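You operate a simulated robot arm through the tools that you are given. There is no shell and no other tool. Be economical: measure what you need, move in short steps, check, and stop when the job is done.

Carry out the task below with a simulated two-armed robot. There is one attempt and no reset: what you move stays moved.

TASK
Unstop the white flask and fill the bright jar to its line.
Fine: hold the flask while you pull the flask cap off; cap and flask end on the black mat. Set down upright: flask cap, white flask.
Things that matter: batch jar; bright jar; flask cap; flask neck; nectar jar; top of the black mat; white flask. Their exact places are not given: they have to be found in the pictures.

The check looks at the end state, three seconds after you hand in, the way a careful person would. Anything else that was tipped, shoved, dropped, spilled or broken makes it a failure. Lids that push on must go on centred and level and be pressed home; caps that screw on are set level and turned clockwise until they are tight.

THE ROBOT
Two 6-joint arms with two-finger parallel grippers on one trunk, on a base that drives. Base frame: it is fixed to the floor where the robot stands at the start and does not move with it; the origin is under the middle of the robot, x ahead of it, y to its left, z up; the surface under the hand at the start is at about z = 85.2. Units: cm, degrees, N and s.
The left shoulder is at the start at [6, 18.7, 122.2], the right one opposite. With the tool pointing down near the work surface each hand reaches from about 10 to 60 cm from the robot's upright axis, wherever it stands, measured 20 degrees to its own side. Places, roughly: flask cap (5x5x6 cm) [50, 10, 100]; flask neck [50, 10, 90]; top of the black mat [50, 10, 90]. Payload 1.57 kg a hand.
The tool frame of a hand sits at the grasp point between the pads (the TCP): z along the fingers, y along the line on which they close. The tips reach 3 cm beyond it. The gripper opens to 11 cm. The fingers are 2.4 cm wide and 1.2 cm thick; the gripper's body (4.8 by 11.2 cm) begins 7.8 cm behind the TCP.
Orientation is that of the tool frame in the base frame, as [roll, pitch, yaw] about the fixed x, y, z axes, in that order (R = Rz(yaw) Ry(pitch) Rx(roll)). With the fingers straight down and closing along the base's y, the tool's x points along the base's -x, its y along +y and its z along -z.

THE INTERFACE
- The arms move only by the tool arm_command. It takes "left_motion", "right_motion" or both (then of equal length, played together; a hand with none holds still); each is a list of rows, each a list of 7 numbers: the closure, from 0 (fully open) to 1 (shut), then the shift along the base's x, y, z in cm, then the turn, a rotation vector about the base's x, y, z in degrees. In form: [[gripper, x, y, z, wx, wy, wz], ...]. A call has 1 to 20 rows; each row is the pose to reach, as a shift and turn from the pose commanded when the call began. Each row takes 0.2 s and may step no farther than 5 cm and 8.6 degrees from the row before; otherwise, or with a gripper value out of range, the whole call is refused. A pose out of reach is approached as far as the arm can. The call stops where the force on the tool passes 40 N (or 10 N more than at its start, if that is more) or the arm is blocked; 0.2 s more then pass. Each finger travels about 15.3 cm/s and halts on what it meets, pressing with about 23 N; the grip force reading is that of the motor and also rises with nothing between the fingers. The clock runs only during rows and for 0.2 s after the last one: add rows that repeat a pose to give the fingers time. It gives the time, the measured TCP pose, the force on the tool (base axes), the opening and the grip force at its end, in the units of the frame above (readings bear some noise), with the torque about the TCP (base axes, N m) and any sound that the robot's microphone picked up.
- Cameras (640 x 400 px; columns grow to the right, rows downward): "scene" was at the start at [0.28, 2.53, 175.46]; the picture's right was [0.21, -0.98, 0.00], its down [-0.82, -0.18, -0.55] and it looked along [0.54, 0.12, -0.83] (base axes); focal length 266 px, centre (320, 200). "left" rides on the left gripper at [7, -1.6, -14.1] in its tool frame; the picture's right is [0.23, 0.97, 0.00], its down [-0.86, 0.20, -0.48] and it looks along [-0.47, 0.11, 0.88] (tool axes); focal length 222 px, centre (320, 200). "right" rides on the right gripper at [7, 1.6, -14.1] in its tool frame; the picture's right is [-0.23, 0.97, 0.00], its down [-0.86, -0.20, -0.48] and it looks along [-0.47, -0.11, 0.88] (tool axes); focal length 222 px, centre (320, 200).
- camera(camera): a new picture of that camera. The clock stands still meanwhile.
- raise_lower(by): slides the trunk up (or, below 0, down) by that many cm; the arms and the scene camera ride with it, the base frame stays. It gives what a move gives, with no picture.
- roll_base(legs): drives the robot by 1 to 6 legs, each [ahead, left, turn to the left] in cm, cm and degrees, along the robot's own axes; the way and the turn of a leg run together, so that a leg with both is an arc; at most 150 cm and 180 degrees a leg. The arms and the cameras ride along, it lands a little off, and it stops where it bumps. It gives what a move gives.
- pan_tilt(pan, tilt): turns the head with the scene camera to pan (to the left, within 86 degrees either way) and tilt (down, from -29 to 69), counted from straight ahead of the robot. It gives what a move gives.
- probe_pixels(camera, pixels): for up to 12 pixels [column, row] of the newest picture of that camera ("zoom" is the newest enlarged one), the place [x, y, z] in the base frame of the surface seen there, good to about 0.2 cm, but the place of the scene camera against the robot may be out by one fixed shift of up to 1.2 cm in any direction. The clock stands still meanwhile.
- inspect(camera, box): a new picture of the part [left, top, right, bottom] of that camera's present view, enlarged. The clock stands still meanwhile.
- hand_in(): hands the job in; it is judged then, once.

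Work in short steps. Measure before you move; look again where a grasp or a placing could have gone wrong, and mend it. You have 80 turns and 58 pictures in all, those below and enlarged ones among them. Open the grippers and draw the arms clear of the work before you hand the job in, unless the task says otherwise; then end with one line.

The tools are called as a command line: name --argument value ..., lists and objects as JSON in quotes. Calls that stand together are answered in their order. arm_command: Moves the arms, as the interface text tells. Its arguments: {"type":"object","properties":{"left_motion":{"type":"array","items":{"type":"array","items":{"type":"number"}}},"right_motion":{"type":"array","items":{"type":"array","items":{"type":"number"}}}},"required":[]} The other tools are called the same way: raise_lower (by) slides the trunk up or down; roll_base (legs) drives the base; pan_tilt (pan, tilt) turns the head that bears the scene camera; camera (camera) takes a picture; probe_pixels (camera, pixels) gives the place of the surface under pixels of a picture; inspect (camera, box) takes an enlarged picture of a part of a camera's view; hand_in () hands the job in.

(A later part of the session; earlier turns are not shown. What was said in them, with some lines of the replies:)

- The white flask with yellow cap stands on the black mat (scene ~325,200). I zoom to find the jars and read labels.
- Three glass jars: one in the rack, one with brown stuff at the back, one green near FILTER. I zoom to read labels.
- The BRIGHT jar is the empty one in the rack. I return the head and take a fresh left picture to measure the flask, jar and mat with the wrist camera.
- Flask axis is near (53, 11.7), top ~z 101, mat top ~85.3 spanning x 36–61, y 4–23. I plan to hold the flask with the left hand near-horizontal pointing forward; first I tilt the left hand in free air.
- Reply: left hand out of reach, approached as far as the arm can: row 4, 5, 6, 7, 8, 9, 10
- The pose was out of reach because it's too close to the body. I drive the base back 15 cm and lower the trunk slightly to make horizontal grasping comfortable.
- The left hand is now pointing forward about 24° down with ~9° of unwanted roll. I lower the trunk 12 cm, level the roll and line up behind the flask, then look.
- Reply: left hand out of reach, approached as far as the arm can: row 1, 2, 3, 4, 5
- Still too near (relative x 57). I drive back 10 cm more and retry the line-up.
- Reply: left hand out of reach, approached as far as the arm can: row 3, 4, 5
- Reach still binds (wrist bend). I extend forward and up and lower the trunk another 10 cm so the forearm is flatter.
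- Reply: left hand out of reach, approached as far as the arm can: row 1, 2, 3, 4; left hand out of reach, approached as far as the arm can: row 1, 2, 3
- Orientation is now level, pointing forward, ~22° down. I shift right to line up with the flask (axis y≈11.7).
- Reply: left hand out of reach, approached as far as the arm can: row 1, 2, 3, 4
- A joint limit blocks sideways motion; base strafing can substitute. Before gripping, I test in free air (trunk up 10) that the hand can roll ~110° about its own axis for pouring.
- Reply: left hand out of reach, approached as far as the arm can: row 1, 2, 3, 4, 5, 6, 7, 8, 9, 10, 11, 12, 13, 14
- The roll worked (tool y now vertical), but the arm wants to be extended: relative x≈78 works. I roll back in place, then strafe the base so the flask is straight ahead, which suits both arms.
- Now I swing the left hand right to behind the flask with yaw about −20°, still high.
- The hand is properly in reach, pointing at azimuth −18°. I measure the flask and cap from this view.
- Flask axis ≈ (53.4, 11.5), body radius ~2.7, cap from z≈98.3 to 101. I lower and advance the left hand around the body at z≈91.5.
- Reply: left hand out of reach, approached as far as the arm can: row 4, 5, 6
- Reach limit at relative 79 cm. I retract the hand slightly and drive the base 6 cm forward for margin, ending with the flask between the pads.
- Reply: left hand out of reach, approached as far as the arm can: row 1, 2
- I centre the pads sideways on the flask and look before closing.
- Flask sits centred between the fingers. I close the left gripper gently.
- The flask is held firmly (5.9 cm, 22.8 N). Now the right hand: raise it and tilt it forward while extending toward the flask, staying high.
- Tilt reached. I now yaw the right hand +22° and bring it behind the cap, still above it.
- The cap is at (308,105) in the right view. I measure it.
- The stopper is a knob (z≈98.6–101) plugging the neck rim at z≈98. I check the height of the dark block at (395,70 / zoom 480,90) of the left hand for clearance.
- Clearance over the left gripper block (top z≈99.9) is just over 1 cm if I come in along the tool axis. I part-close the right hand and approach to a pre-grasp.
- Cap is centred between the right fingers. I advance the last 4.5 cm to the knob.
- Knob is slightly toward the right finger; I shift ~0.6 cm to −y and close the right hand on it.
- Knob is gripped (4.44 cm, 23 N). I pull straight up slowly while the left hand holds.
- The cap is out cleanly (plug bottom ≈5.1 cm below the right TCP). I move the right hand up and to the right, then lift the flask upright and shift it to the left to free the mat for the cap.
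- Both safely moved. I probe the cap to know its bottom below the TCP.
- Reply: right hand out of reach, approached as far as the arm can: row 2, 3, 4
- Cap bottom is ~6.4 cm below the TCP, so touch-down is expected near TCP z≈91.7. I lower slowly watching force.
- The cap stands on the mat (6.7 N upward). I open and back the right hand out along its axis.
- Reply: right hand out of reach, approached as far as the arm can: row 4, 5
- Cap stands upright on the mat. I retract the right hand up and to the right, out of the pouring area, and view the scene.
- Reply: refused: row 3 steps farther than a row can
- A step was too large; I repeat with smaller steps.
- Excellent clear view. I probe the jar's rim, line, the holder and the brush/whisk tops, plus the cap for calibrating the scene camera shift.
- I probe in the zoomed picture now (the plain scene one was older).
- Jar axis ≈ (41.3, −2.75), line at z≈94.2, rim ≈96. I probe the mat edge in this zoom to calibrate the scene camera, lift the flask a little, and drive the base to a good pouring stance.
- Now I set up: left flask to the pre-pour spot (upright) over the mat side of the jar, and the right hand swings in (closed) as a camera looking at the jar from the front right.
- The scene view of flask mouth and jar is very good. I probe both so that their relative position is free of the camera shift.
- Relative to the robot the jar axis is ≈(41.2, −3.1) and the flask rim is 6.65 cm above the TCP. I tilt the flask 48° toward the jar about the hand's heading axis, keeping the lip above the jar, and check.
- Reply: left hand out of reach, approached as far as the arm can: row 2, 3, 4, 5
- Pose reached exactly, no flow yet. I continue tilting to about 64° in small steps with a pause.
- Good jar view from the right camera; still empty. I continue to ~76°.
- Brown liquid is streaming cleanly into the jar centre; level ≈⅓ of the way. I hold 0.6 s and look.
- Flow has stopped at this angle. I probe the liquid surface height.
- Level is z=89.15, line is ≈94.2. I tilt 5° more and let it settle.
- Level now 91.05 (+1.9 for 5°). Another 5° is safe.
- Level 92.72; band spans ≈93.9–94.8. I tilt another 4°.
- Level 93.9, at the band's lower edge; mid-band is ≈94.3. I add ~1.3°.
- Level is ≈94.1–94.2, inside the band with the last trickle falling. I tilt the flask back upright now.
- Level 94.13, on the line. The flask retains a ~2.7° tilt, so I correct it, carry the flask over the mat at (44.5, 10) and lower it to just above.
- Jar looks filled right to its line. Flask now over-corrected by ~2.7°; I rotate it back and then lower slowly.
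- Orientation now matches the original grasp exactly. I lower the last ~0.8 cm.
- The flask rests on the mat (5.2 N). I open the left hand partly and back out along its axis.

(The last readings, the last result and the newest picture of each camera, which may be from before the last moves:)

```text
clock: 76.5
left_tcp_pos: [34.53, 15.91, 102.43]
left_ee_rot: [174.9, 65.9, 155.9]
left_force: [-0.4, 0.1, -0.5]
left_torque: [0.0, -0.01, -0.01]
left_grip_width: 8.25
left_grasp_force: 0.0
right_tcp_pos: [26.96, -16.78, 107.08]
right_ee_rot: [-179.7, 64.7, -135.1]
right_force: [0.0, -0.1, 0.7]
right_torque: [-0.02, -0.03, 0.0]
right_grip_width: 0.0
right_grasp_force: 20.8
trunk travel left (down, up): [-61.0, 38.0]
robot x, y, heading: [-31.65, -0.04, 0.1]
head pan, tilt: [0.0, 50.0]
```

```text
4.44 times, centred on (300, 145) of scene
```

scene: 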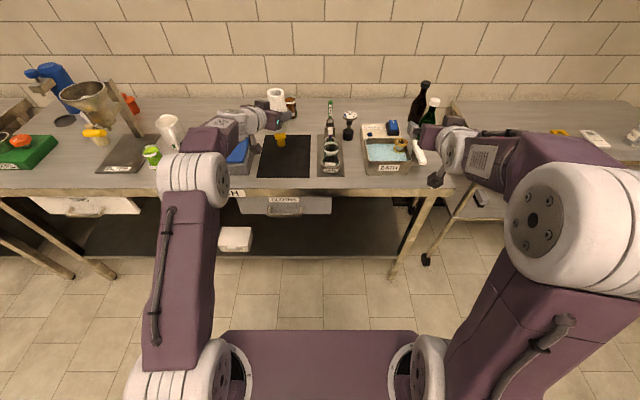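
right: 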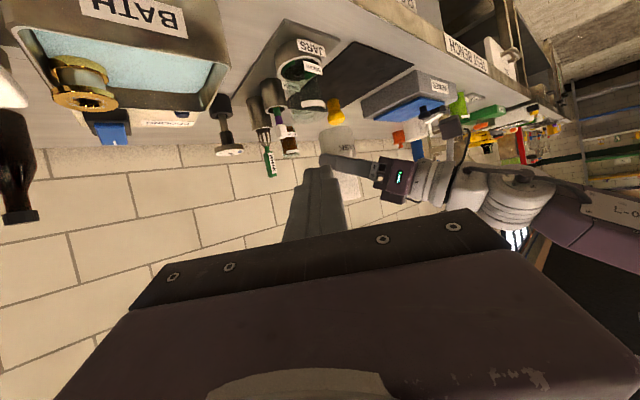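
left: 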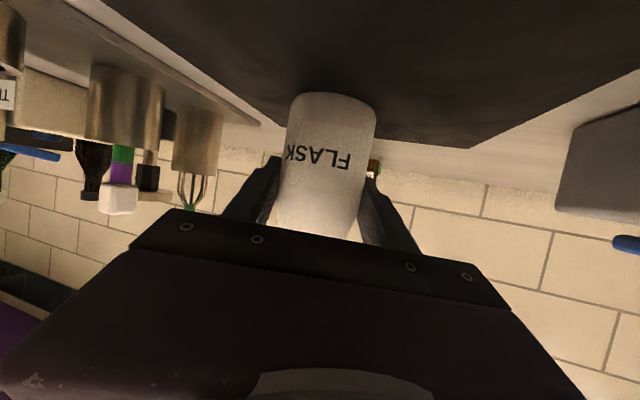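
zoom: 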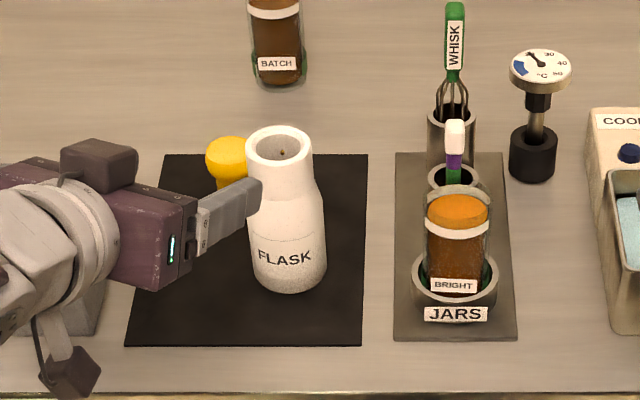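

Flask and cap stand upright on the mat and the jar is at its line. I raise the trunk, back away and open the right gripper.

raise_lower --by 10

roll_base --legs '[[-25, 0, 0]]'

arm_command --left_motion '[[0, 0, 0, 0, 0, 0, 0], [0, 0, 0, 0, 0, 0, 0], [0, 0, 0, 0, 0, 0, 0]]' --right_motion '[[0, 0, 0, 0, 0, 0, 0], [0, 0, 0, 0, 0, 0, 0], [0, 0, 0, 0, 0, 0, 0]]'

camera --camera "scene"

```text
clock: 77.8
left_tcp_pos: [34.45, 15.82, 112.43]
left_ee_rot: [175.0, 66.1, 155.9]
left_force: [0.4, -1.2, 0.1]
left_torque: [-0.01, 0.0, -0.01]
left_grip_width: 8.24
left_grasp_force: 0.2
right_tcp_pos: [27.18, -16.75, 117.09]
right_ee_rot: [-179.6, 64.7, -135.2]
right_force: [-0.5, -0.7, 0.6]
right_torque: [-0.02, 0.0, -0.01]
right_grip_width: 0.0
right_grasp_force: 21.4
trunk travel left (down, up): [-71.0, 28.0]
robot x, y, heading: [-32.12, 0.23, -0.1]
head pan, tilt: [0.0, 50.0]
```

```text
clock: 79.7
left_tcp_pos: [9.35, 15.9, 112.49]
left_ee_rot: [175.1, 66.0, 156.1]
left_force: [0.3, -0.3, 0.0]
left_torque: [0.03, 0.0, -0.01]
left_grip_width: 8.26
left_grasp_force: 0.1
right_tcp_pos: [1.97, -16.54, 117.05]
right_ee_rot: [-179.7, 64.7, -135.0]
right_force: [0.1, -0.1, -0.2]
right_torque: [-0.03, 0.0, 0.02]
right_grip_width: 0.0
right_grasp_force: 21.8
trunk travel left (down, up): [-71.0, 28.0]
robot x, y, heading: [-56.79, 0.08, 0.1]
head pan, tilt: [0.0, 50.0]
```

```text
clock: 80.5
left_tcp_pos: [9.26, 16.12, 112.43]
left_ee_rot: [175.1, 66.0, 156.1]
left_force: [1.0, -0.4, 0.3]
left_torque: [-0.02, -0.02, 0.0]
left_grip_width: 11.02
left_grasp_force: 0.0
right_tcp_pos: [1.84, -16.65, 117.09]
right_ee_rot: [-179.7, 64.6, -134.9]
right_force: [0.2, 0.5, 0.0]
right_torque: [0.03, 0.01, 0.0]
right_grip_width: 11.0
right_grasp_force: 0.1
trunk travel left (down, up): [-71.0, 28.0]
robot x, y, heading: [-56.94, -0.04, 0.1]
head pan, tilt: [0.0, 50.0]
```

```text
3 pictures are left
```

scene: 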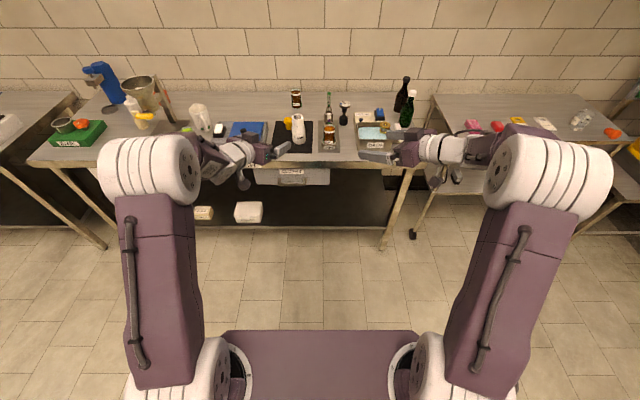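

Everything is standing, the arms are clear and the grippers open. I hand the job in.

hand_in

```text
The job is handed in.
```

The white flask is unstopped, and the bright jar is filled to its line: the level measured z≈94.1, and the line spans about 93.9–94.8. The flask and its cap both stand upright on the black mat, with nothing seen spilled or knocked over.
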